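You operate a simulated robot arm through the tools that you are given. There is no shell and no other tool.

Carry out the task below with a simulated robot arm. There is one attempt and no reset: what you move stays moved.

## Task
Move the green pin to the small hole, reset the grey slider, then take off the orange cap.
Fine: slide the slider all the way back first; it ends against the pin. Free the grey star knob; the cap goes on the cap tray.

The check looks at the end state, three seconds after you hand in, the way a careful person would. Anything else that was tipped, shoved, dropped, spilled or broken makes it a failure. Lids that push on must go on centred and level and be pressed home; caps that screw on are set level and turned clockwise until they are tight.

## Robot
A 6-joint arm with a two-finger parallel gripper, fixed in place. Base frame: the origin is at the foot of the arm, x ahead of it, y to its left, z up; the work surface is at about z = 800. Readings come in mm, degrees, newtons and seconds.
With the tool pointing down near the work surface it reaches from about 460 to 880 mm from the base axis. Its first joint turns from -115.0 to 115.0 degrees. Payload 4.2 kg.
The tool frame sits at the grasp point between the pads (the TCP): z along the fingers, y along the line on which they close. The tips reach 23 mm beyond it. Largest opening 94 mm; finger width 38, thickness 10; the body of the gripper, 54 by 96 mm, starts 39 mm behind the TCP.
Orientation is that of the tool frame in the base frame, as [roll, pitch, yaw] about the fixed x, y, z axes, in that order (R = Rz(yaw) Ry(pitch) Rx(roll)). With the fingers straight down and closing along the base's y, the tool's x points along the base's -x, its y along +y and its z along -z.

## Interface
- The arm moves only by the tool servo_tool. Its argument "targets" is one flat list of numbers, 7 for each row, row after row: the shift along the base's x, y, z in mm, then the turn, a rotation vector about the base's x, y, z in degrees, then the gripper command, from -1 (fully open) to 1 (shut), values between in proportion. In form: [dx, dy, dz, rx, ry, rz, gripper, dx, dy, dz, rx, ry, rz, gripper, ...]. A call has 1 to 20 rows; each row is the pose to reach, as a shift and turn from the pose commanded when the call began. A row lasts 0.2 s, in which the tool goes at most 50 mm and 8.6 degrees; a call with a longer step from one row to the next is refused whole, and so is a gripper value outside its range. A pose out of reach is approached as far as the arm can. The call stops where the force on the tool passes 50 N (or 10 N more than at its start, if that is more) or the arm is blocked; 0.2 s more then pass. Each finger travels about 108 mm/s and halts on what it meets, pressing with about 44 N; the grip force reading is that of the motor and also rises with nothing between the fingers. The clock runs only during rows and for 0.2 s after the last one: add rows that repeat a pose to give the fingers time. The reply holds the time, the measured pose of the TCP, the force on the tool along the base axes, the opening and the grip force, in the units named above and with some noise, with the torque about the TCP (base axes, N m) and any sound that the robot's microphone picked up.
- Cameras (640 x 400 px; columns grow to the right, rows downward): "scene" is fixed at [46.8, -649.6, 1379]; the picture's right is [0.84, -0.55, 0.00], its down [-0.22, -0.34, -0.91] and it looks along [0.50, 0.77, -0.40] (base axes); focal length 332 px, centre (320, 200). "wrist" rides on the gripper at [86, 16, -74] in the tool frame; the picture's right is [-0.18, 0.98, 0.00], its down [-0.58, -0.11, -0.81] and it looks along [-0.79, -0.15, 0.59] (tool axes); focal length 243 px, centre (320, 200).
- capture(camera): a new picture of that camera. It takes no simulated time.
- slide_trunk(by): slides the trunk up (or, below 0, down) by that many mm; the arm rides with it, the base frame stays. It gives what a move gives, with no picture.
- pixel_to_xyz(camera, pixels): for up to 12 pixels [column, row] of the newest picture of that camera ("zoom" is the newest enlarged one), the place [x, y, z] in the base frame of the surface seen there, good to about 2 mm. It takes no simulated time.
- close_up(camera, box): a new picture of the part [left, top, right, bottom] of that camera's present view, enlarged. It takes no simulated time.
- hand_in(): hands the job in; it is judged then, once.

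Open the gripper and draw the arm clear of the work before you hand the job in, unless the task says otherwise.

The tools are called after ">>>" as a command line: name --argument value ..., lists and objects as JSON in quotes. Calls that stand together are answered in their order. servo_tool: Moves the arm, as the interface text tells. Its arguments: {"type":"object","properties":{"targets":{"type":"array"}},"required":["targets"]} The other tools are called the same way: slide_trunk (by) slides the trunk up or down; capture (camera) takes a picture; pixel_to_xyz (camera, pixels) gives the place of the surface under pixels of a picture; close_up (camera, box) takes an enlarged picture of a part of a camera's view; hand_in () hands the job in.

At the start:

```text
clock: 0.0
eef_pos: [603.2, 28.8, 1045.7]
tool_rot: [-180.0, 0.0, 180.0]
contact_force: [0.8, -0.3, -0.3]
wrist_torque: [0.01, -0.02, -0.03]
grip_width: 94.0
grip_force: 0.1
trunk travel left (down, up): [-725.0, 265.0]
```

scene: 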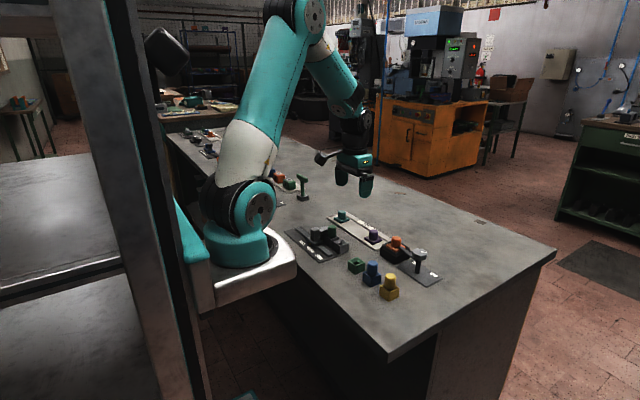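
wrist: 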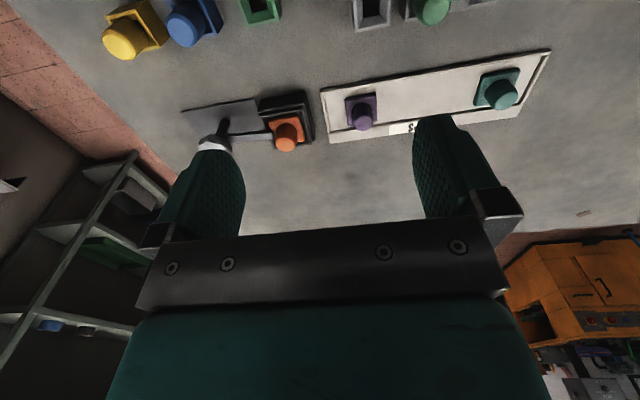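

I'll start with close looks at the work area in the scene view (around columns 270-450, rows 160-310) and the wrist view.

>>> close_up --camera "scene" --box '[270, 195, 450, 307]'

>>> close_up --camera "wrist" --box '[80, 0, 560, 200]'

>>> close_up --camera "scene" --box '[160, 120, 330, 226]'

```text
3.56 times, centred on (360, 251) of scene
```

zoom: 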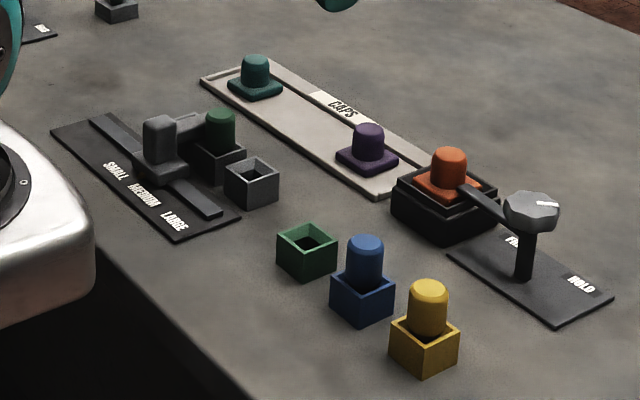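

```text
1.33 times, centred on (320, 100) of wrist
```

zoom: 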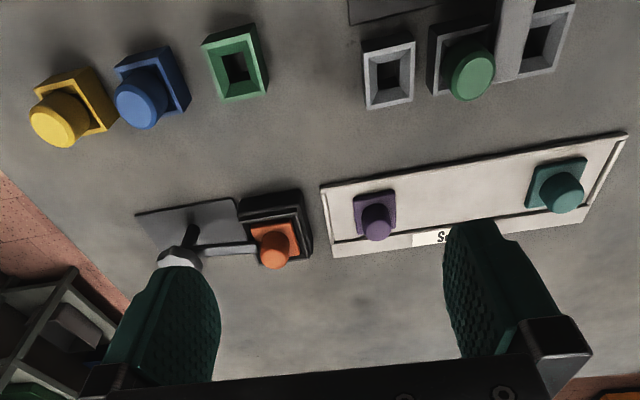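

```text
3.76 times, centred on (245, 173) of scene
```

zoom: 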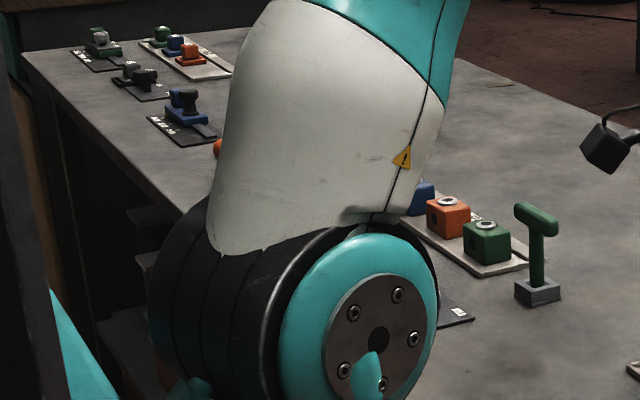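

The scene close-up shows the slider plate (SMALL/MEDIUM/LARGE), grey sockets with the green pin, the CAPS tray, and the orange cap held by a knob with FREE/HOLD. I take a new scene picture and measure key points.

>>> close_up --camera "scene" --box '[280, 215, 360, 265]'

>>> pixel_to_xyz --camera "scene" --pixels '[[332, 228], [315, 231], [340, 248], [341, 217], [373, 234], [396, 240], [420, 251], [356, 263], [372, 266], [389, 278], [285, 232], [322, 262]]'

```text
8.00 times, centred on (320, 240) of scene
```

zoom: 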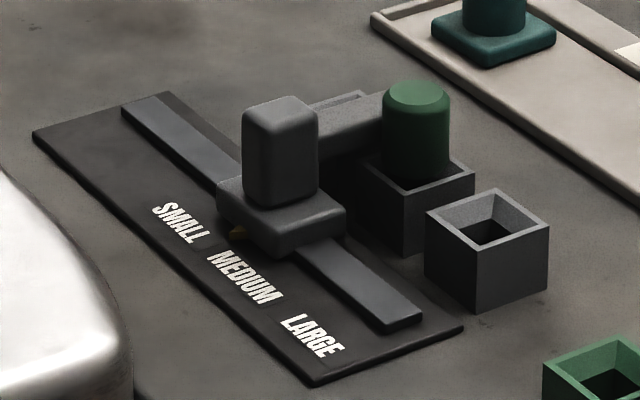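

```text
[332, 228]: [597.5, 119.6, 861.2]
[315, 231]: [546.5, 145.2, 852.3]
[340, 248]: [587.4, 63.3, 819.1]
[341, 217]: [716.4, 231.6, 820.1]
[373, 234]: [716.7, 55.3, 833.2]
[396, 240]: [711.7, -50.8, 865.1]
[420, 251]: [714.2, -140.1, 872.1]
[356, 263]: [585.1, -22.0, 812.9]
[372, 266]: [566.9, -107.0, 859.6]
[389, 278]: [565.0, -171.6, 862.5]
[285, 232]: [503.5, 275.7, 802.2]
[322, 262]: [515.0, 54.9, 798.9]
```

The slider's arm reaches out beside the green pin at about (597, 120, 861), and I can't see how the holes lie relative to it. I'll move the wrist camera back and tilt it to look down on the slider station.

>>> servo_tool --targets '[-40, 20, 0, 0, 6, 0, -1, -80, 40, 0, 0, 13, 0, -1, -110, 60, 0, 0, 20, 0, -1, -110, 60, 0, 0, 20, 0, -1]'

>>> capture --camera "wrist"

```text
clock: 1.0
eef_pos: [490.4, 90.1, 1048.7]
tool_rot: [180.0, -20.1, -180.0]
contact_force: [0.3, 0.0, -0.6]
wrist_torque: [0.01, -0.03, 0.02]
grip_width: 94.1
grip_force: 0.1
trunk travel left (down, up): [-725.0, 265.0]
```

```text
taken
```

wrist: 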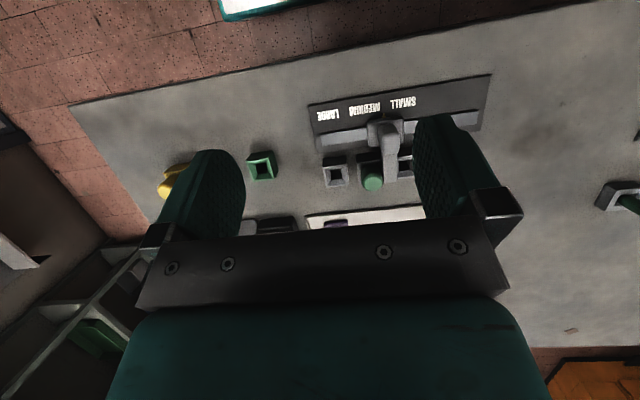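

The slider station is now visible at about columns 305-490, rows 75-190; I zoom in on it and measure.

>>> close_up --camera "wrist" --box '[290, 65, 500, 195]'

>>> pixel_to_xyz --camera "wrist" --pixels '[[373, 182], [335, 173], [405, 167], [390, 160], [384, 128], [325, 145], [465, 118], [310, 105], [490, 76], [400, 103], [362, 109], [327, 116]]'

```text
3.05 times, centred on (395, 130) of wrist
```

zoom: 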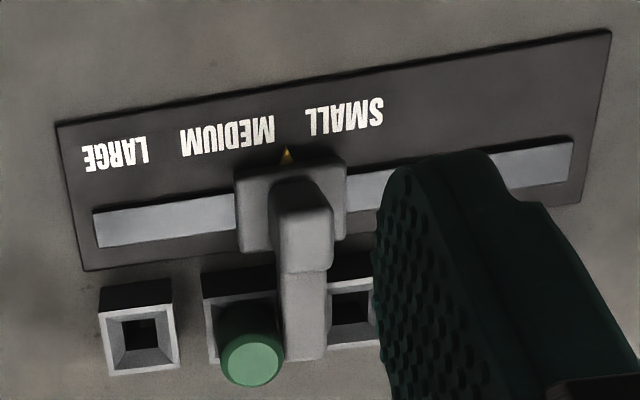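

```text
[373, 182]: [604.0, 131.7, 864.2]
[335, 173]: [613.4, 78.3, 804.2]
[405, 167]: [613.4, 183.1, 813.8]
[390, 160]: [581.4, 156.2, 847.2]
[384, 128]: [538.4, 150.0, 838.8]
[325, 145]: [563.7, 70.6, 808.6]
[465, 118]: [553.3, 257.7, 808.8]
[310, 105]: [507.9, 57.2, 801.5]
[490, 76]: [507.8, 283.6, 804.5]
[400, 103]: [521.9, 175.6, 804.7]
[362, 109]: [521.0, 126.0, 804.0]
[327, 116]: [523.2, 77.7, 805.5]
```

The track runs along y from about 70 to 258; the sockets sit at y≈78 (LARGE), 130 (MEDIUM, pin) and 183 (SMALL), and the slider arm at y≈150 overlaps the small hole. I measure details of the handle, arm and pin in the zoom picture.

>>> pixel_to_xyz --camera "zoom" --pixels '[[302, 200], [302, 225], [302, 250], [278, 250], [328, 250], [302, 265], [290, 300], [318, 300], [303, 345], [250, 200], [338, 200], [252, 362]]'

>>> pixel_to_xyz --camera "zoom" --pixels '[[102, 315], [172, 310], [112, 370], [178, 362], [140, 335], [205, 300], [225, 340], [278, 345], [250, 385], [335, 288], [355, 310], [350, 342]]'

>>> close_up --camera "scene" --box '[300, 218, 348, 248]'

```text
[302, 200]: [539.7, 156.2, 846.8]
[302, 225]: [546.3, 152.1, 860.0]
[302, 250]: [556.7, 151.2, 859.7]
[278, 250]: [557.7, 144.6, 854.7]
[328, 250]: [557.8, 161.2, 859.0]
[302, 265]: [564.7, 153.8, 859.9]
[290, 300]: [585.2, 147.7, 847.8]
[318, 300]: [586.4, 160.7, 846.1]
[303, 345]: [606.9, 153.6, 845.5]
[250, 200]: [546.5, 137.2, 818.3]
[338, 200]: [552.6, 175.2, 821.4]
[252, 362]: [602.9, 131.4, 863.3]
```

```text
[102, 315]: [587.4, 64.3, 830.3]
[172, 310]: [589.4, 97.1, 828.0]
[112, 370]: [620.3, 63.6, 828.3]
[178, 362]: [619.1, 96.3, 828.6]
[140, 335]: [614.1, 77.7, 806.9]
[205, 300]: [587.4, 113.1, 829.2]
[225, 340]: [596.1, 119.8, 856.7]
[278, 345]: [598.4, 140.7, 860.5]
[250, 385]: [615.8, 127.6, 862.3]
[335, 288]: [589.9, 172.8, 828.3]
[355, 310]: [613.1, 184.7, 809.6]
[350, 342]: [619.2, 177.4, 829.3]
```

```text
13.33 times, centred on (324, 233) of scene
```

zoom: 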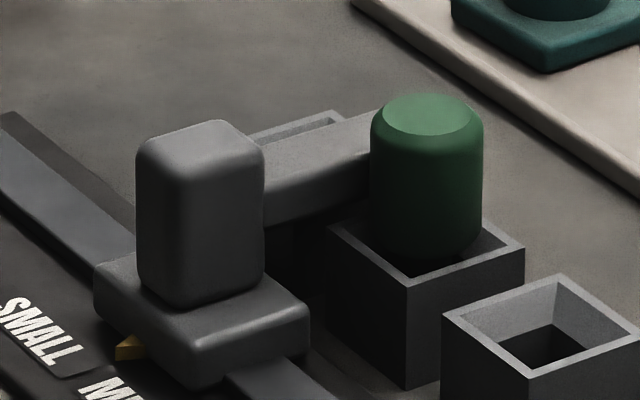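

Handle: about x 541–566, y 143–162, top z 860; sockets at y≈80/130/180 with tops at z≈829; the pin is centred at about (604,131). I straighten the tool and go above the slider handle.

>>> servo_tool --targets '[20, 20, -20, 0, -7, 0, -1, 40, 40, -40, 0, -14, 0, -1, 60, 63, -70, 0, -20, 0, -1, 60, 63, -110, 0, -20, 0, -1, 60, 63, -126, 0, -20, 0, -1, 60, 63, -126, 0, -20, 0, -1]'

>>> capture --camera "wrist"

>>> close_up --camera "scene" --box '[270, 180, 430, 280]'

```text
clock: 2.4
eef_pos: [552.1, 152.5, 919.5]
tool_rot: [-179.9, -0.1, -179.9]
contact_force: [0.0, 0.5, -0.5]
wrist_torque: [-0.03, 0.02, 0.01]
grip_width: 94.0
grip_force: 0.0
trunk travel left (down, up): [-725.0, 265.0]
```

```text
taken
```

wrist: 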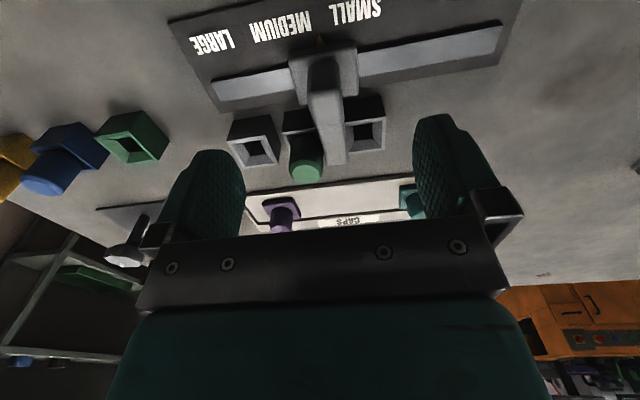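

```text
4.00 times, centred on (350, 230) of scene
```

zoom: 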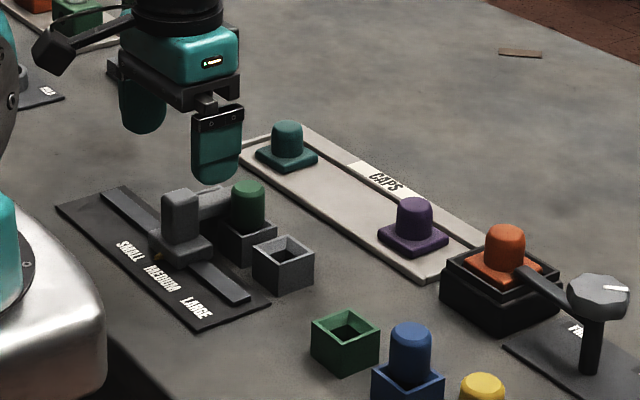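

The wrist view shows the slider, its arm and the sockets at columns 215-390, rows 20-185; I zoom here to get accurate places of the small hole and the handle.

>>> close_up --camera "wrist" --box '[200, 20, 420, 190]'

```text
2.35 times, centred on (310, 105) of wrist
```

zoom: 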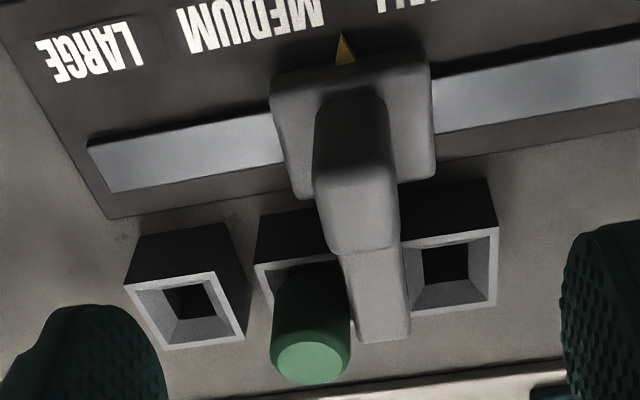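

I measure the handle, arm, pin, and small-hole corners in this zoom.

>>> pixel_to_xyz --camera "zoom" --pixels '[[328, 225], [388, 225], [355, 245], [345, 150], [320, 180], [395, 180], [310, 362], [375, 300], [380, 335], [495, 300], [495, 235], [425, 310]]'

>>> pixel_to_xyz --camera "zoom" --pixels '[[445, 262], [128, 287], [216, 276], [164, 345], [241, 337], [187, 301], [256, 265], [300, 190], [420, 170], [343, 48], [640, 60], [95, 150]]'

```text
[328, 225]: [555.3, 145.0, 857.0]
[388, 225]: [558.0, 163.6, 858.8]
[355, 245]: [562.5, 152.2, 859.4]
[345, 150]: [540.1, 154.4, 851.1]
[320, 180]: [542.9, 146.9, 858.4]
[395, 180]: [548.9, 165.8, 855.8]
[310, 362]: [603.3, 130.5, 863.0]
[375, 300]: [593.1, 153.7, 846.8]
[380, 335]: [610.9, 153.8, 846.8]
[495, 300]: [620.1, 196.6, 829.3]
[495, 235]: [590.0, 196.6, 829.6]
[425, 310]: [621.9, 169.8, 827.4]
```

```text
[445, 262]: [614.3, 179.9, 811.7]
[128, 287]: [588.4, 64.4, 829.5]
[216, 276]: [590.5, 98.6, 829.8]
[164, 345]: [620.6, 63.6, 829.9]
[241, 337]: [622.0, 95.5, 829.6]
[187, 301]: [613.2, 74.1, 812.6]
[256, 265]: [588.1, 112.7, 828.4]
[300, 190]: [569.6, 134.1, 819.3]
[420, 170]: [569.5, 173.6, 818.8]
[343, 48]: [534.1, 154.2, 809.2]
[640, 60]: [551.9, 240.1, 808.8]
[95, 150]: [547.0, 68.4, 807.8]
```

Handle centre is about (553, 154), top z 859, body top z 819. I descend with open fingers on both sides of the handle to TCP z≈850 (tips ≈827).

>>> servo_tool --targets '[0, 2, -35, 0, 0, 0, -1, 0, 2, -60, 0, 0, 0, -1, 0, 2, -70, 0, 0, 0, -1, 0, 2, -70, 0, 0, 0, -1]'

>>> close_up --camera "scene" --box '[270, 190, 370, 255]'

```text
clock: 3.4
eef_pos: [552.3, 154.0, 851.9]
tool_rot: [-179.9, -0.1, -179.9]
contact_force: [0.5, -0.7, 0.4]
wrist_torque: [0.01, 0.01, -0.01]
grip_width: 93.9
grip_force: 0.0
trunk travel left (down, up): [-725.0, 265.0]
```

```text
6.15 times, centred on (320, 222) of scene
```

zoom: 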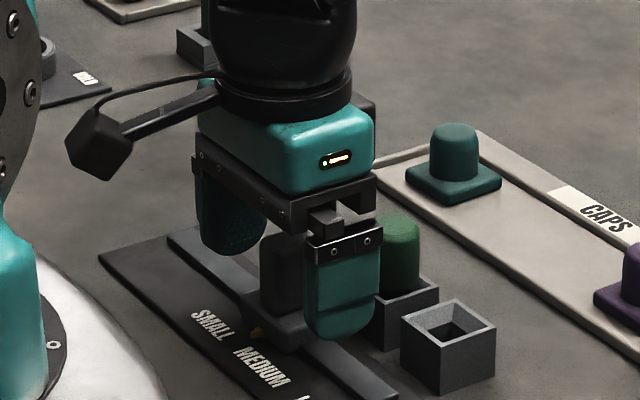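

The fingers straddle the handle without contact. I close on it.

>>> servo_tool --targets '[0, 0, 0, 0, 0, 0, 0.3, 0, 0, 0, 0, 0, 0, 0.7, 0, 0, 0, 0, 0, 0, 0.7, 0, 0, 0, 0, 0, 0, 0.7]'

```text
clock: 4.4
eef_pos: [551.2, 154.4, 852.3]
tool_rot: [180.0, -0.1, -179.9]
contact_force: [0.0, 0.1, -2.4]
wrist_torque: [0.05, -0.21, 0.02]
grip_width: 21.7
grip_force: 45.1
trunk travel left (down, up): [-725.0, 265.0]
```

Gripped with an opening of 21.7 mm and 45 N. I slide the slider along +y (away from the pin), slowly, by 60 mm first.

>>> servo_tool --targets '[0, 5, 0, 0, 0, 0, 0.7, 0, 15, 0, 0, 0, 0, 0.7, 0, 25, 0, 0, 0, 0, 0.7, 0, 35, 0, 0, 0, 0, 0.7, 0, 45, 0, 0, 0, 0, 0.7, 0, 55, 0, 0, 0, 0, 0.7, 0, 60, 0, 0, 0, 0, 0.7]'

>>> close_up --camera "scene" --box '[270, 190, 370, 255]'

>>> capture --camera "wrist"

```text
clock: 6.0
eef_pos: [551.5, 213.4, 851.0]
tool_rot: [180.0, 0.0, -180.0]
contact_force: [-7.9, -1.7, 22.4]
wrist_torque: [-0.44, 0.65, -0.29]
grip_width: 21.9
grip_force: 45.2
trunk travel left (down, up): [-725.0, 265.0]
```

```text
6.15 times, centred on (320, 222) of scene
```

zoom: 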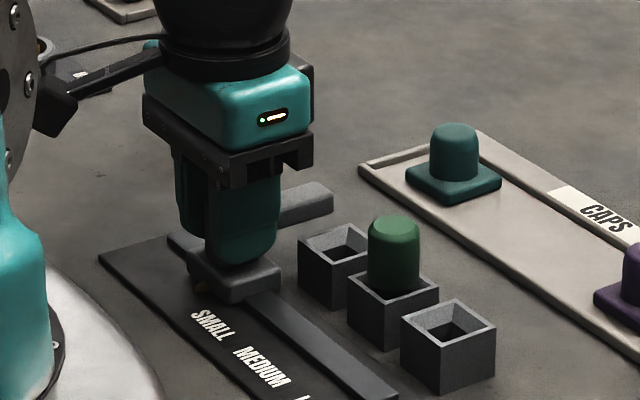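

```text
taken
```

wrist: 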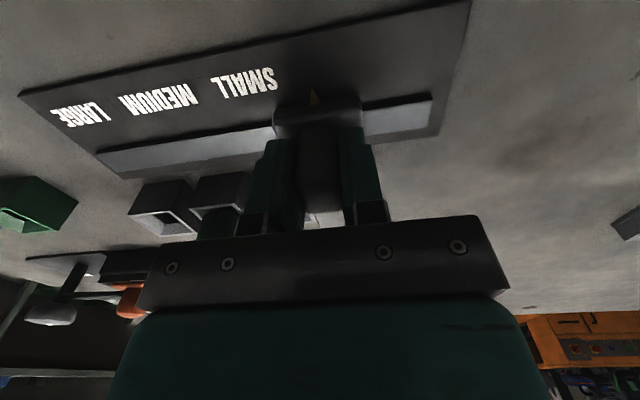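

The slider moved freely to y≈213 and the small hole is uncovered. The track end is at y≈258 with body half-width 21, so I continue in small steps toward the end stop.

>>> servo_tool --targets '[0, 5, 0, 0, 0, 0, 0.7, 0, 10, 0, 0, 0, 0, 0.7, 0, 14, 0, 0, 0, 0, 0.7, 0, 18, 0, 0, 0, 0, 0.7, 0, 21, 0, 0, 0, 0, 0.7]'

>>> capture --camera "wrist"

```text
clock: 7.2
eef_pos: [552.5, 233.6, 850.8]
tool_rot: [-179.9, 0.0, 180.0]
contact_force: [-7.4, -1.8, 21.9]
wrist_torque: [-0.08, 0.98, -0.04]
grip_width: 22.1
grip_force: 45.0
trunk travel left (down, up): [-725.0, 265.0]
```

```text
taken
```

wrist: 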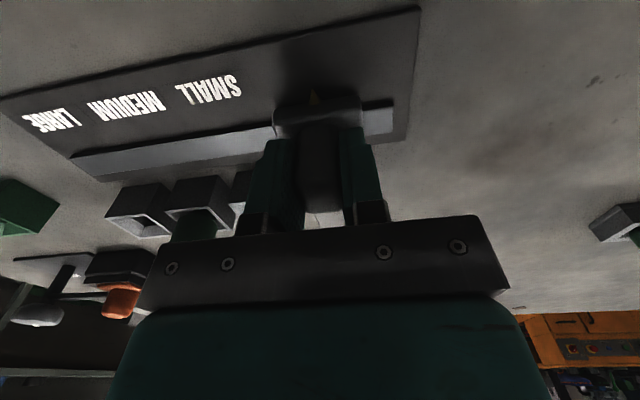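

No stop felt yet at y≈234; I measure the rail's remaining end (pixels near (395,110)) before going further.

>>> pixel_to_xyz --camera "wrist" --pixels '[[390, 118], [394, 103], [362, 115], [272, 115], [412, 75], [75, 165], [313, 98]]'

>>> close_up --camera "wrist" --box '[230, 60, 430, 185]'

```text
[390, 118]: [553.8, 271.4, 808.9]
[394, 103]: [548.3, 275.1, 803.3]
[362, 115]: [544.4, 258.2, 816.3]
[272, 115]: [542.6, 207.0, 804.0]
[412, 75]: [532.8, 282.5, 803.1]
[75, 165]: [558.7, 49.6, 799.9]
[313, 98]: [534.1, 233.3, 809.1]
```

```text
3.20 times, centred on (330, 122) of wrist
```

zoom: 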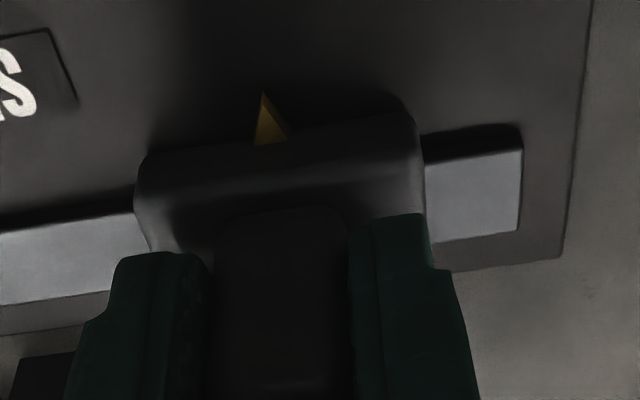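

The rail reaches y≈273, so about 17-18 mm of travel remain; I go on in small steps until the slider meets its end.

>>> servo_tool --targets '[0, 3, 0, 0, 0, 0, 0.7, 0, 6, 0, 0, 0, 0, 0.7, 0, 9, 0, 0, 0, 0, 0.7, 0, 12, 0, 0, 0, 0, 0.7, 0, 14, 0, 0, 0, 0, 0.7, 0, 16, 0, 0, 0, 0, 0.7, 0, 18, 0, 0, 0, 0, 0.7, 0, 20, 0, 0, 0, 0, 0.7]'

>>> close_up --camera "wrist" --box '[230, 60, 430, 185]'

```text
clock: 9.0
eef_pos: [552.2, 254.7, 851.4]
tool_rot: [-180.0, 0.0, -180.0]
contact_force: [-8.7, -1.4, 25.2]
wrist_torque: [-0.26, 0.64, -0.05]
grip_width: 21.8
grip_force: 44.7
trunk travel left (down, up): [-725.0, 265.0]
```

```text
3.20 times, centred on (330, 122) of wrist
```

zoom: 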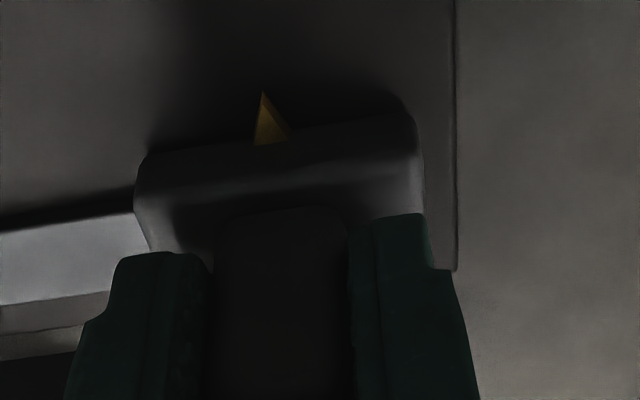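

The slider is at y≈255, its body edge flush with the rail end; I push gently a little more (≤4 mm) to feel whether there's a stop.

>>> servo_tool --targets '[0, 1, 0, 0, 0, 0, 0.7, 0, 2, 0, 0, 0, 0, 0.7, 0, 3, 0, 0, 0, 0, 0.7, 0, 4, 0, 0, 0, 0, 0.7]'

>>> close_up --camera "wrist" --box '[230, 60, 430, 185]'

>>> close_up --camera "scene" --box '[260, 185, 360, 250]'

```text
clock: 10.0
eef_pos: [552.1, 255.5, 850.4]
tool_rot: [-179.9, 0.0, 180.0]
contact_force: [-13.3, -25.7, 33.0]
wrist_torque: [0.44, 0.17, 0.57]
grip_width: 21.5
grip_force: 45.1
trunk travel left (down, up): [-725.0, 265.0]
```

```text
3.20 times, centred on (330, 122) of wrist
```

zoom: 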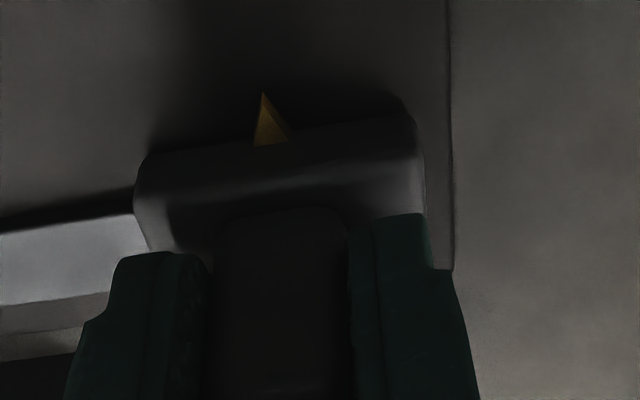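

```text
6.15 times, centred on (310, 218) of scene
```

zoom: 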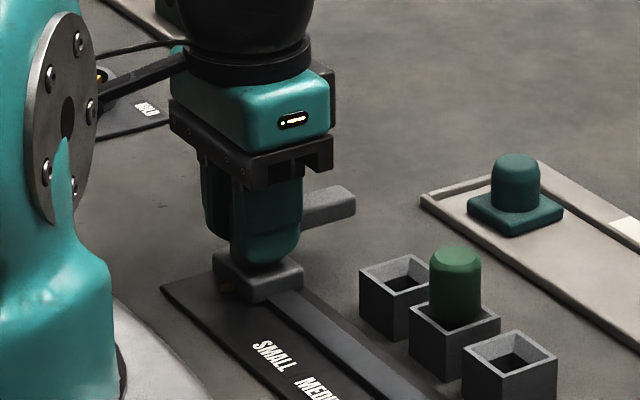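

The y force rose to −26 N at y≈255.5: the end stop. I relax the push, open the fingers, and lift straight up.

>>> servo_tool --targets '[0, -3, 0, 0, 0, 0, 0.7, 0, -3, 0, 0, 0, 0, 0.2, 0, -3, 0, 0, 0, 0, -0.2, 0, -3, 0, 0, 0, 0, -0.2, 0, -3, 30, 0, 0, 0, -0.2, 0, -3, 70, 0, 0, 0, -0.2, 0, -3, 70, 0, 0, 0, -0.2]'

>>> capture --camera "wrist"

>>> close_up --camera "scene" --box '[260, 185, 360, 250]'

```text
clock: 11.6
eef_pos: [552.9, 256.6, 921.7]
tool_rot: [180.0, 0.0, -180.0]
contact_force: [0.3, 0.1, 0.5]
wrist_torque: [-0.03, 0.01, 0.0]
grip_width: 56.3
grip_force: 0.0
trunk travel left (down, up): [-725.0, 265.0]
```

```text
taken
```

wrist: 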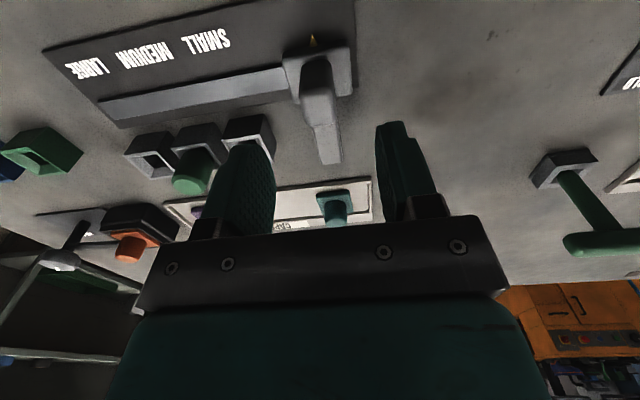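

```text
6.15 times, centred on (310, 218) of scene
```

zoom: 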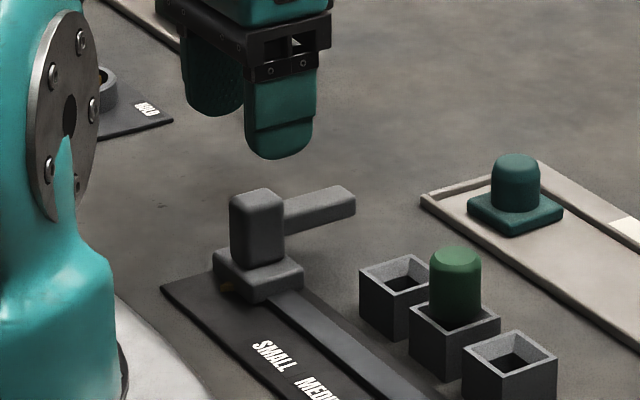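

The slider stands at its back stop and the pin, still in the medium socket, is unobstructed. I move above the pin at about (604, 130.5).

>>> servo_tool --targets '[13, -32, 0, 0, 0, 0, -0.2, 26, -64, 0, 0, 0, 0, -0.2, 39, -96, 0, 0, 0, 0, -0.2, 51, -125.3, 0, 0, 0, 0, -0.2, 51, -125.3, 0, 0, 0, 0, -0.2]'

>>> capture --camera "wrist"

```text
clock: 12.8
eef_pos: [605.3, 130.8, 921.2]
tool_rot: [-179.9, -0.1, -179.9]
contact_force: [-0.2, 0.0, -0.2]
wrist_torque: [-0.01, 0.02, -0.01]
grip_width: 56.4
grip_force: 0.1
trunk travel left (down, up): [-725.0, 265.0]
```

```text
taken
```

wrist: 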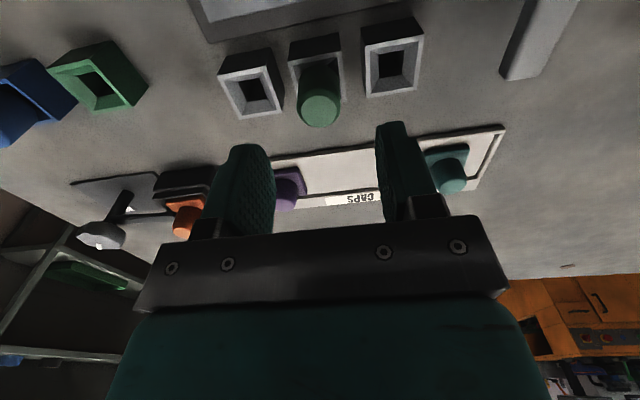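

From here all three grey sockets and the pin are visible (columns 218-425, rows 15-130). I zoom in and measure hole and pin centres.

>>> close_up --camera "wrist" --box '[210, 5, 440, 145]'

```text
2.78 times, centred on (325, 75) of wrist
```

zoom: 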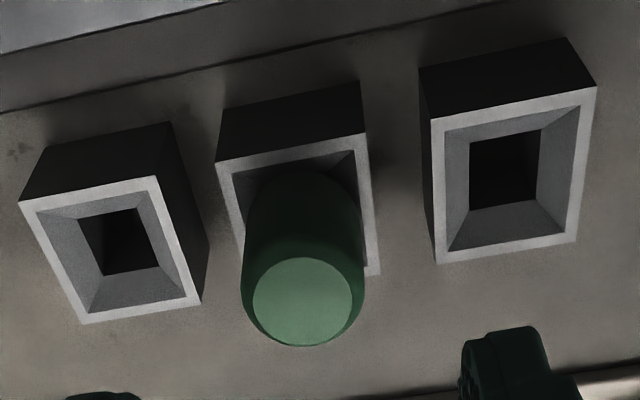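

>>> pixel_to_xyz --camera "zoom" --pixels '[[432, 120], [594, 90], [440, 262], [574, 240], [470, 143], [540, 132], [470, 210], [536, 200], [303, 300], [303, 262], [255, 305], [352, 298]]'

>>> pixel_to_xyz --camera "zoom" --pixels '[[20, 202], [155, 178], [83, 322], [200, 300], [218, 160], [366, 136], [375, 272], [80, 222], [138, 210], [105, 273], [158, 265], [303, 340]]'

```text
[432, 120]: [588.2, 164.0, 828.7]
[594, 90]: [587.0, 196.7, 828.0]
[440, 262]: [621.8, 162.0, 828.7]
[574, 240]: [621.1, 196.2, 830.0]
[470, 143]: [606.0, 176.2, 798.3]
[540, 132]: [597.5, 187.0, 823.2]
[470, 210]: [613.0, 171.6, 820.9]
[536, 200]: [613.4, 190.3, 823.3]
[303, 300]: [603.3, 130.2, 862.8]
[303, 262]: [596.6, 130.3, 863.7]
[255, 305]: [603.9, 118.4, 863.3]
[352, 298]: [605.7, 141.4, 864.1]
```

```text
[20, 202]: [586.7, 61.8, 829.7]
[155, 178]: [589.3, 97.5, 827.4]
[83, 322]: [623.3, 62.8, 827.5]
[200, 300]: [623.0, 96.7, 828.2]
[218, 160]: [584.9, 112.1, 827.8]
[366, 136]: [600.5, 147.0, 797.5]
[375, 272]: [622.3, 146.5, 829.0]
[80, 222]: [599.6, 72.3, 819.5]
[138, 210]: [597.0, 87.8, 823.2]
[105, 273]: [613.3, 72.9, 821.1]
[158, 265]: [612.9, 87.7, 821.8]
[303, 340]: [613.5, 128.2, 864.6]
```

Small socket centre is ≈(604.7, 179.7), medium ≈(604.5, 129.6), both tops z≈829; the pin top is ≈(604.5, 130) at z 864. I descend straight with the fingers around the pin to TCP z≈858 (tips ≈835, above the socket rims).

>>> servo_tool --targets '[0, -0.8, -30, 0, 0, 0, -0.2, 0, -0.8, -50, 0, 0, 0, -0.2, 0, -0.8, -62, 0, 0, 0, -0.2, 0, -0.8, -62, 0, 0, 0, -0.2]'

>>> close_up --camera "scene" --box '[280, 190, 380, 255]'

>>> close_up --camera "wrist" --box '[180, 20, 480, 230]'

```text
clock: 13.8
eef_pos: [604.8, 130.6, 859.5]
tool_rot: [180.0, 0.0, -179.9]
contact_force: [0.3, 0.1, 0.6]
wrist_torque: [-0.02, 0.01, 0.02]
grip_width: 56.5
grip_force: 0.1
trunk travel left (down, up): [-725.0, 265.0]
```

```text
6.15 times, centred on (330, 222) of scene
```

zoom: 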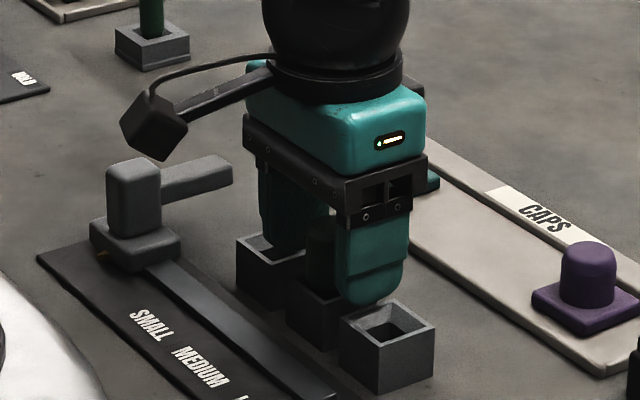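

```text
1.90 times, centred on (330, 125) of wrist
```

zoom: 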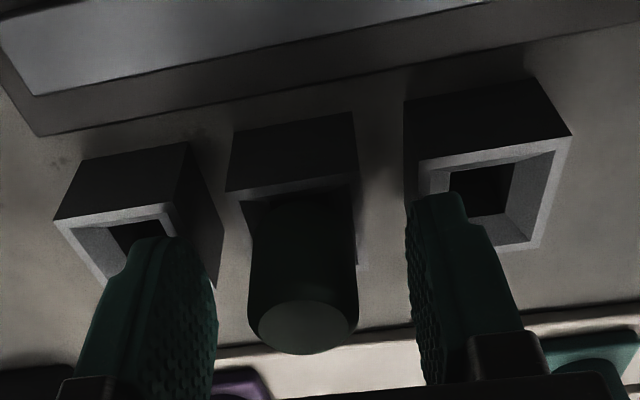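

Fingers straddle the pin evenly. I close on it and check the opening.

>>> servo_tool --targets '[0, 0, 0, 0, 0, 0, 0.3, 0, 0, 0, 0, 0, 0, 0.8, 0, 0, 0, 0, 0, 0, 0.8, 0, 0, 0, 0, 0, 0, 0.8]'

```text
clock: 14.8
eef_pos: [603.4, 129.9, 859.2]
tool_rot: [180.0, -0.1, 180.0]
contact_force: [0.3, 0.1, -0.2]
wrist_torque: [0.01, 0.0, 0.03]
grip_width: 26.6
grip_force: 44.3
trunk travel left (down, up): [-725.0, 265.0]
```

The pin is gripped at 26.6 mm with no side force. I lift it straight up 60 mm, slowly.

>>> servo_tool --targets '[0, 0, 5, 0, 0, 0, 0.8, 0, 0, 15, 0, 0, 0, 0.8, 0, 0, 30, 0, 0, 0, 0.8, 0, 0, 45, 0, 0, 0, 0.8, 0, 0, 60, 0, 0, 0, 0.8, 0, 0, 60, 0, 0, 0, 0.8]'

>>> close_up --camera "scene" --box '[280, 180, 380, 245]'

>>> close_up --camera "wrist" --box '[180, 20, 480, 230]'

```text
clock: 16.2
eef_pos: [603.6, 129.5, 918.8]
tool_rot: [180.0, 0.0, 180.0]
contact_force: [0.1, 0.4, -0.8]
wrist_torque: [-0.01, -0.03, 0.03]
grip_width: 26.5
grip_force: 44.0
trunk travel left (down, up): [-725.0, 265.0]
```

```text
6.15 times, centred on (330, 212) of scene
```

zoom: 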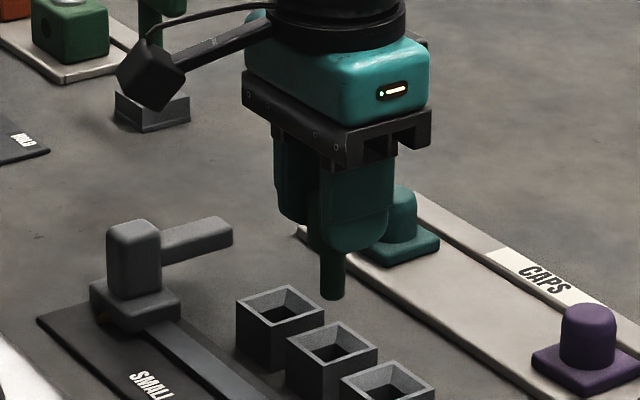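

```text
1.90 times, centred on (330, 125) of wrist
```

zoom: 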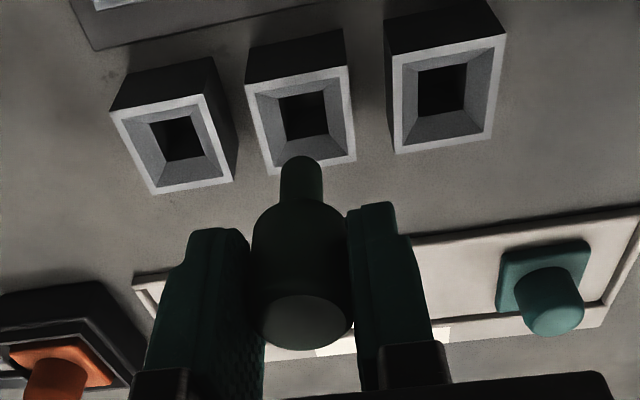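

The pin hangs cleanly with its shank below, clear of the sockets. I move +50 mm in y, over the small socket, and check.

>>> servo_tool --targets '[0, 15, 0, 0, 0, 0, 0.8, 0, 35, 0, 0, 0, 0, 0.8, 0, 50, 0, 0, 0, 0, 0.8, 0, 50, 0, 0, 0, 0, 0.8]'

>>> close_up --camera "scene" --box '[280, 180, 380, 245]'

>>> close_up --camera "wrist" --box '[180, 20, 480, 230]'

```text
clock: 17.2
eef_pos: [603.2, 178.8, 918.7]
tool_rot: [-180.0, 0.0, 180.0]
contact_force: [0.8, 0.2, 0.8]
wrist_torque: [-0.02, 0.01, -0.01]
grip_width: 26.6
grip_force: 43.7
trunk travel left (down, up): [-725.0, 265.0]
```

```text
6.15 times, centred on (330, 212) of scene
```

zoom: 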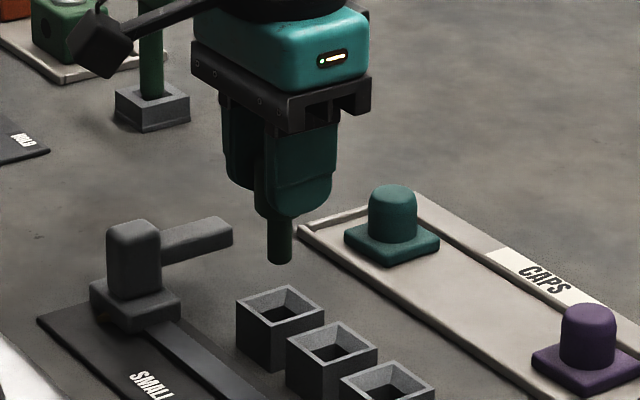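

```text
1.90 times, centred on (330, 125) of wrist
```

zoom: 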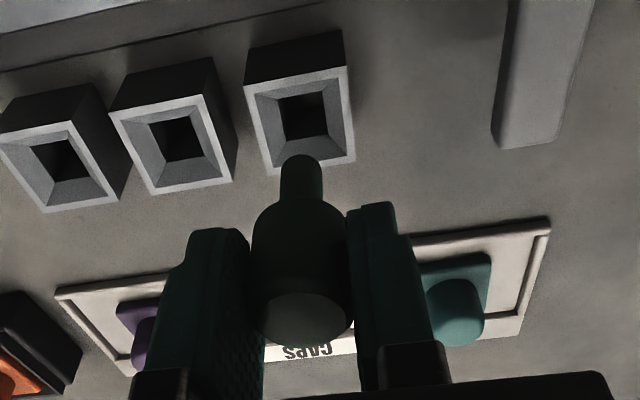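

Relative to the small socket, the view matches the one over the medium socket. I descend 42 mm first and check forces before seating.

>>> servo_tool --targets '[0, 0, -12, 0, 0, 0, 0.8, 0, 0, -22, 0, 0, 0, 0.8, 0, 0, -30, 0, 0, 0, 0.8, 0, 0, -36, 0, 0, 0, 0.8, 0, 0, -42, 0, 0, 0, 0.8]'

>>> close_up --camera "wrist" --box '[180, 20, 480, 230]'

>>> close_up --camera "scene" --box '[280, 190, 380, 255]'

```text
clock: 18.4
eef_pos: [602.4, 178.8, 876.2]
tool_rot: [180.0, 0.0, 180.0]
contact_force: [0.3, 1.1, -0.1]
wrist_torque: [0.11, 0.02, 0.03]
grip_width: 26.6
grip_force: 43.8
trunk travel left (down, up): [-725.0, 265.0]
```

```text
1.90 times, centred on (330, 125) of wrist
```

zoom: 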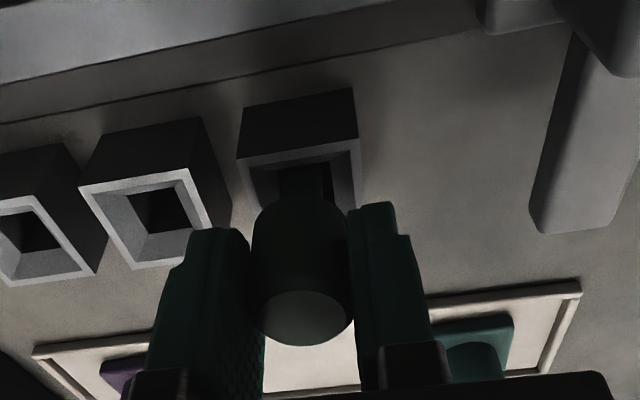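

```text
6.15 times, centred on (330, 222) of scene
```

zoom: 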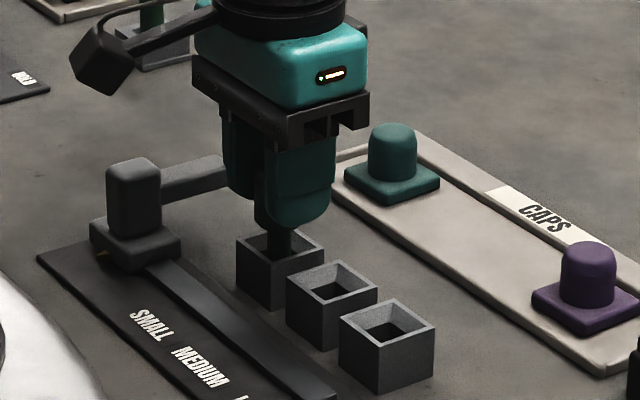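

The shank is in the funnel with ~1 N of side force; the hole shows slightly on the +y side. I nudge +0.7 mm in y and lower the remaining 18 mm in small steps.

>>> servo_tool --targets '[0, 0.7, -3, 0, 0, 0, 0.8, 0, 0.7, -6, 0, 0, 0, 0.8, 0, 0.7, -9, 0, 0, 0, 0.8, 0, 0.7, -12, 0, 0, 0, 0.8, 0, 0.7, -15, 0, 0, 0, 0.8, 0, 0.7, -18, 0, 0, 0, 0.8]'

>>> close_up --camera "wrist" --box '[180, 20, 480, 230]'

>>> close_up --camera "scene" --box '[280, 190, 380, 255]'

```text
clock: 19.8
eef_pos: [603.6, 179.2, 861.0]
tool_rot: [179.9, 0.0, 180.0]
contact_force: [-4.2, -2.1, 22.4]
wrist_torque: [0.39, 0.33, 0.06]
grip_width: 26.3
grip_force: 43.7
trunk travel left (down, up): [-725.0, 265.0]
```

```text
1.90 times, centred on (330, 125) of wrist
```

zoom: 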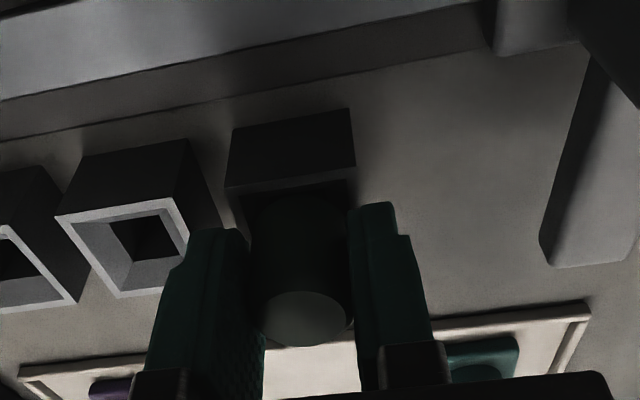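

```text
6.15 times, centred on (330, 222) of scene
```

zoom: 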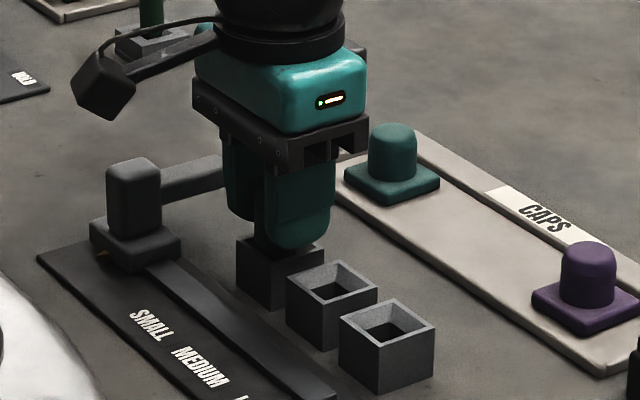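

The z force is 22 N at z≈861, about seated. I open the fingers, lift clear, and check the pin's height.

>>> servo_tool --targets '[0, 0, 0, 0, 0, 0, 0.3, 0, 0, 0, 0, 0, 0, -0.2, 0, 0, 0, 0, 0, 0, -0.2, 0, 0, 20, 0, 0, 0, -0.2, 0, 0, 60, 0, 0, 0, -0.2, 0, 0, 60, 0, 0, 0, -0.2]'

>>> close_up --camera "scene" --box '[280, 190, 380, 255]'

>>> close_up --camera "wrist" --box '[210, 5, 440, 145]'

>>> pixel_to_xyz --camera "zoom" --pixels '[[303, 300], [303, 270], [260, 300], [345, 300], [303, 330]]'

```text
clock: 21.2
eef_pos: [603.5, 179.6, 919.4]
tool_rot: [-180.0, 0.1, 180.0]
contact_force: [0.3, 0.4, -0.5]
wrist_torque: [-0.03, 0.02, 0.0]
grip_width: 56.4
grip_force: 0.1
trunk travel left (down, up): [-725.0, 265.0]
```

```text
6.15 times, centred on (330, 222) of scene
```

zoom: 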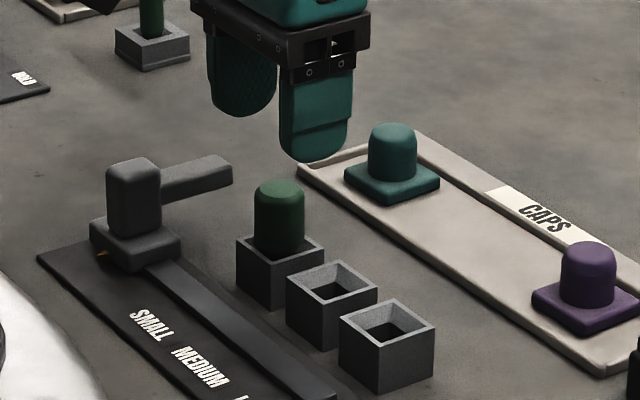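

```text
2.78 times, centred on (325, 75) of wrist
```

zoom: 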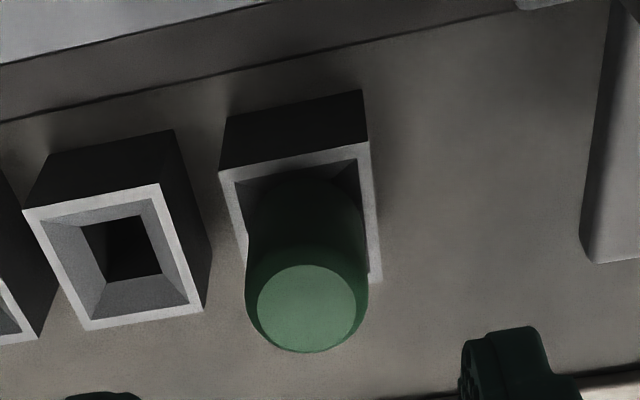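

```text
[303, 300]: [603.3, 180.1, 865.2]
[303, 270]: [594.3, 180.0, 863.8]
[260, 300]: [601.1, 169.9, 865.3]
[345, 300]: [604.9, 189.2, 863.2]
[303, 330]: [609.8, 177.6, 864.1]
```

The pin stands upright in the small socket with its top at z≈864 at (604, 180), the same height as before. I go back above the slider handle at (553, 255.5) and descend around it.

>>> servo_tool --targets '[-17, 25, 0, 0, 0, 0, -0.2, -34, 50, 0, 0, 0, 0, -0.2, -51, 75.4, 0, 0, 0, 0, -0.2, -51, 75.4, 0, 0, 0, 0, -0.2, -51, 75.4, -35, 0, 0, 0, -0.2, -51, 75.4, -58, 0, 0, 0, -0.2, -51, 75.4, -67, 0, 0, 0, -0.2, -51, 75.4, -67, 0, 0, 0, -0.2]'

>>> close_up --camera "scene" --box '[260, 185, 360, 250]'

```text
clock: 23.0
eef_pos: [552.4, 254.8, 851.3]
tool_rot: [180.0, 0.0, -180.0]
contact_force: [-0.2, 0.0, 0.0]
wrist_torque: [0.01, 0.01, -0.02]
grip_width: 56.5
grip_force: 0.0
trunk travel left (down, up): [-725.0, 265.0]
```

```text
6.15 times, centred on (310, 218) of scene
```

zoom: 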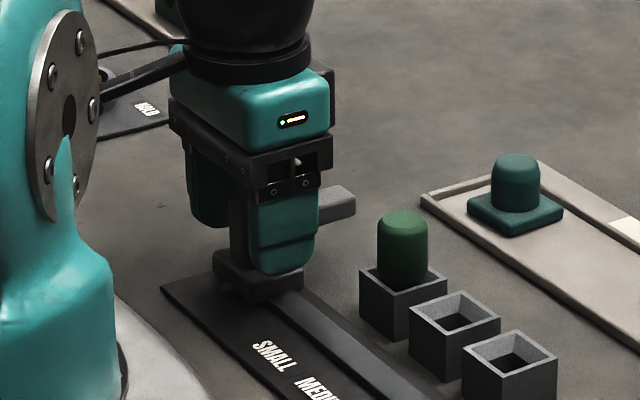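

The fingers straddle the handle. I close and then slide the slider toward −y by 40 mm, staying short of the pin.

>>> servo_tool --targets '[0, 0, 0, 0, 0, 0, 0.4, 0, 0, 0, 0, 0, 0, 0.7, 0, 0, 0, 0, 0, 0, 0.7, 0, -5, 0, 0, 0, 0, 0.7, 0, -13, 0, 0, 0, 0, 0.7, 0, -21, 0, 0, 0, 0, 0.7, 0, -29, 0, 0, 0, 0, 0.7, 0, -36, 0, 0, 0, 0, 0.7, 0, -40, 0, 0, 0, 0, 0.7]'

>>> close_up --camera "scene" --box '[270, 195, 350, 245]'

>>> capture --camera "wrist"

```text
clock: 25.0
eef_pos: [553.0, 216.1, 850.5]
tool_rot: [-180.0, -0.1, 180.0]
contact_force: [-0.9, 2.4, 7.8]
wrist_torque: [-0.13, 0.99, -0.2]
grip_width: 21.7
grip_force: 45.1
trunk travel left (down, up): [-725.0, 265.0]
```

```text
8.00 times, centred on (310, 220) of scene
```

zoom: 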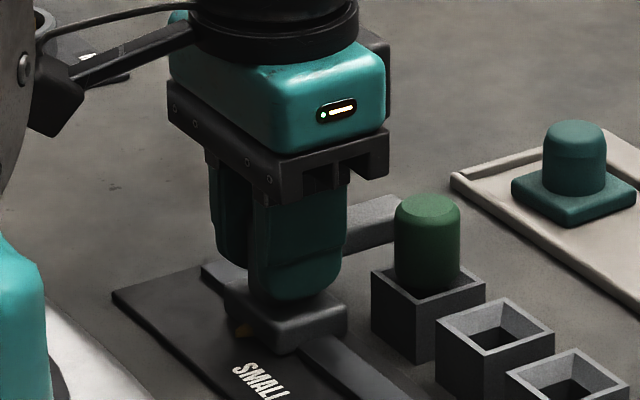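

```text
taken
```

wrist: 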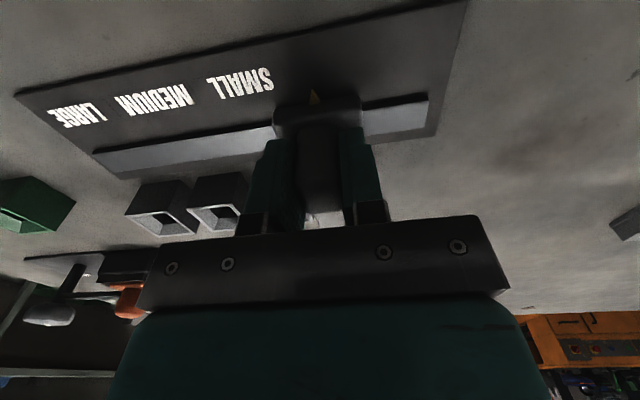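

The arm is still ~12 mm from the pin. I advance another 8 mm, then continue in 1 mm steps watching the y force.

>>> servo_tool --targets '[0, -4, 0, 0, 0, 0, 0.7, 0, -8, 0, 0, 0, 0, 0.7, 0, -10, 0, 0, 0, 0, 0.7]'

>>> close_up --camera "scene" --box '[290, 200, 354, 240]'

```text
clock: 25.8
eef_pos: [552.1, 206.1, 851.0]
tool_rot: [179.9, 0.0, 180.0]
contact_force: [-6.8, 2.5, 7.5]
wrist_torque: [0.08, -0.75, -0.14]
grip_width: 21.8
grip_force: 44.9
trunk travel left (down, up): [-725.0, 265.0]
```

```text
10.00 times, centred on (322, 220) of scene
```

zoom: 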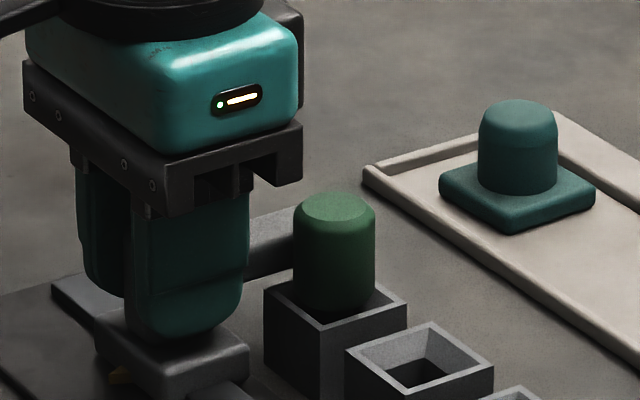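

Still only ~2.5 N of sliding friction at y≈206. I continue in 1 mm steps.

>>> servo_tool --targets '[0, -1, 0, 0, 0, 0, 0.7, 0, -2, 0, 0, 0, 0, 0.7, 0, -2, 0, 0, 0, 0, 0.7]'

```text
clock: 26.6
eef_pos: [552.1, 202.8, 850.6]
tool_rot: [179.9, -0.1, 180.0]
contact_force: [-11.7, 0.5, -2.8]
wrist_torque: [0.49, -1.2, -0.29]
grip_width: 21.8
grip_force: 44.9
trunk travel left (down, up): [-725.0, 265.0]
```

At y≈203 there's no clear y reaction yet; I go on 1 mm at a time.

>>> servo_tool --targets '[0, -1, 0, 0, 0, 0, 0.7, 0, -1, 0, 0, 0, 0, 0.7]'

>>> close_up --camera "scene" --box '[290, 200, 354, 240]'

```text
clock: 27.2
eef_pos: [552.7, 201.6, 851.0]
tool_rot: [-179.8, -0.1, 180.0]
contact_force: [-8.4, 0.5, -7.0]
wrist_torque: [0.3, 0.31, 0.07]
grip_width: 22.1
grip_force: 44.9
trunk travel left (down, up): [-725.0, 265.0]
```

```text
10.00 times, centred on (322, 220) of scene
```

zoom: 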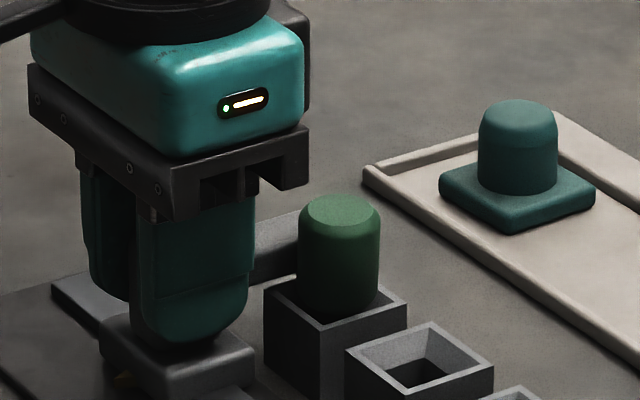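

The pin top shifted slightly (zoom (334,207) → (339,210), roughly 1–1.5 mm), so the arm is already touching the pin. I inspect more closely before doing more.

>>> close_up --camera "scene" --box '[308, 212, 340, 232]'

>>> close_up --camera "wrist" --box '[180, 60, 400, 240]'

```text
16.00 times, centred on (324, 222) of scene
```

zoom: 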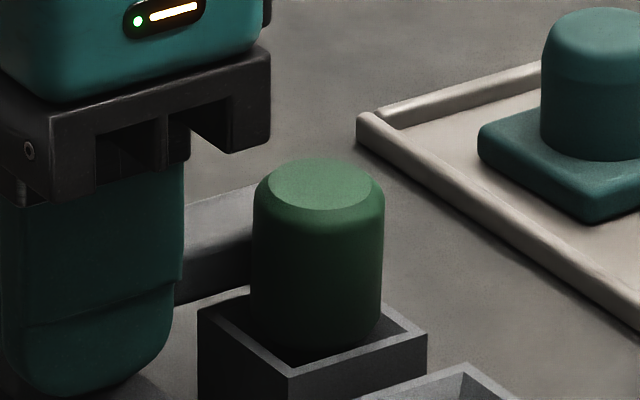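

```text
2.22 times, centred on (290, 150) of wrist
```

zoom: 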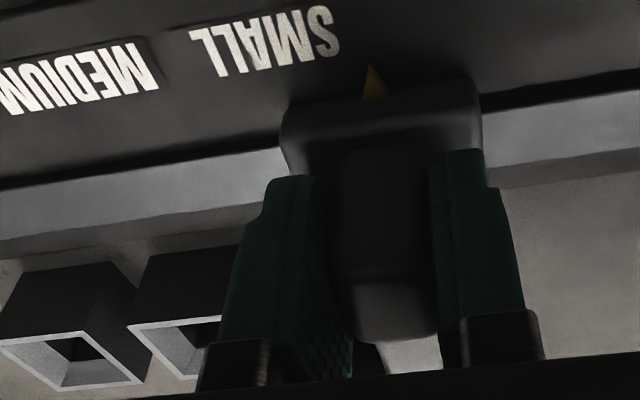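

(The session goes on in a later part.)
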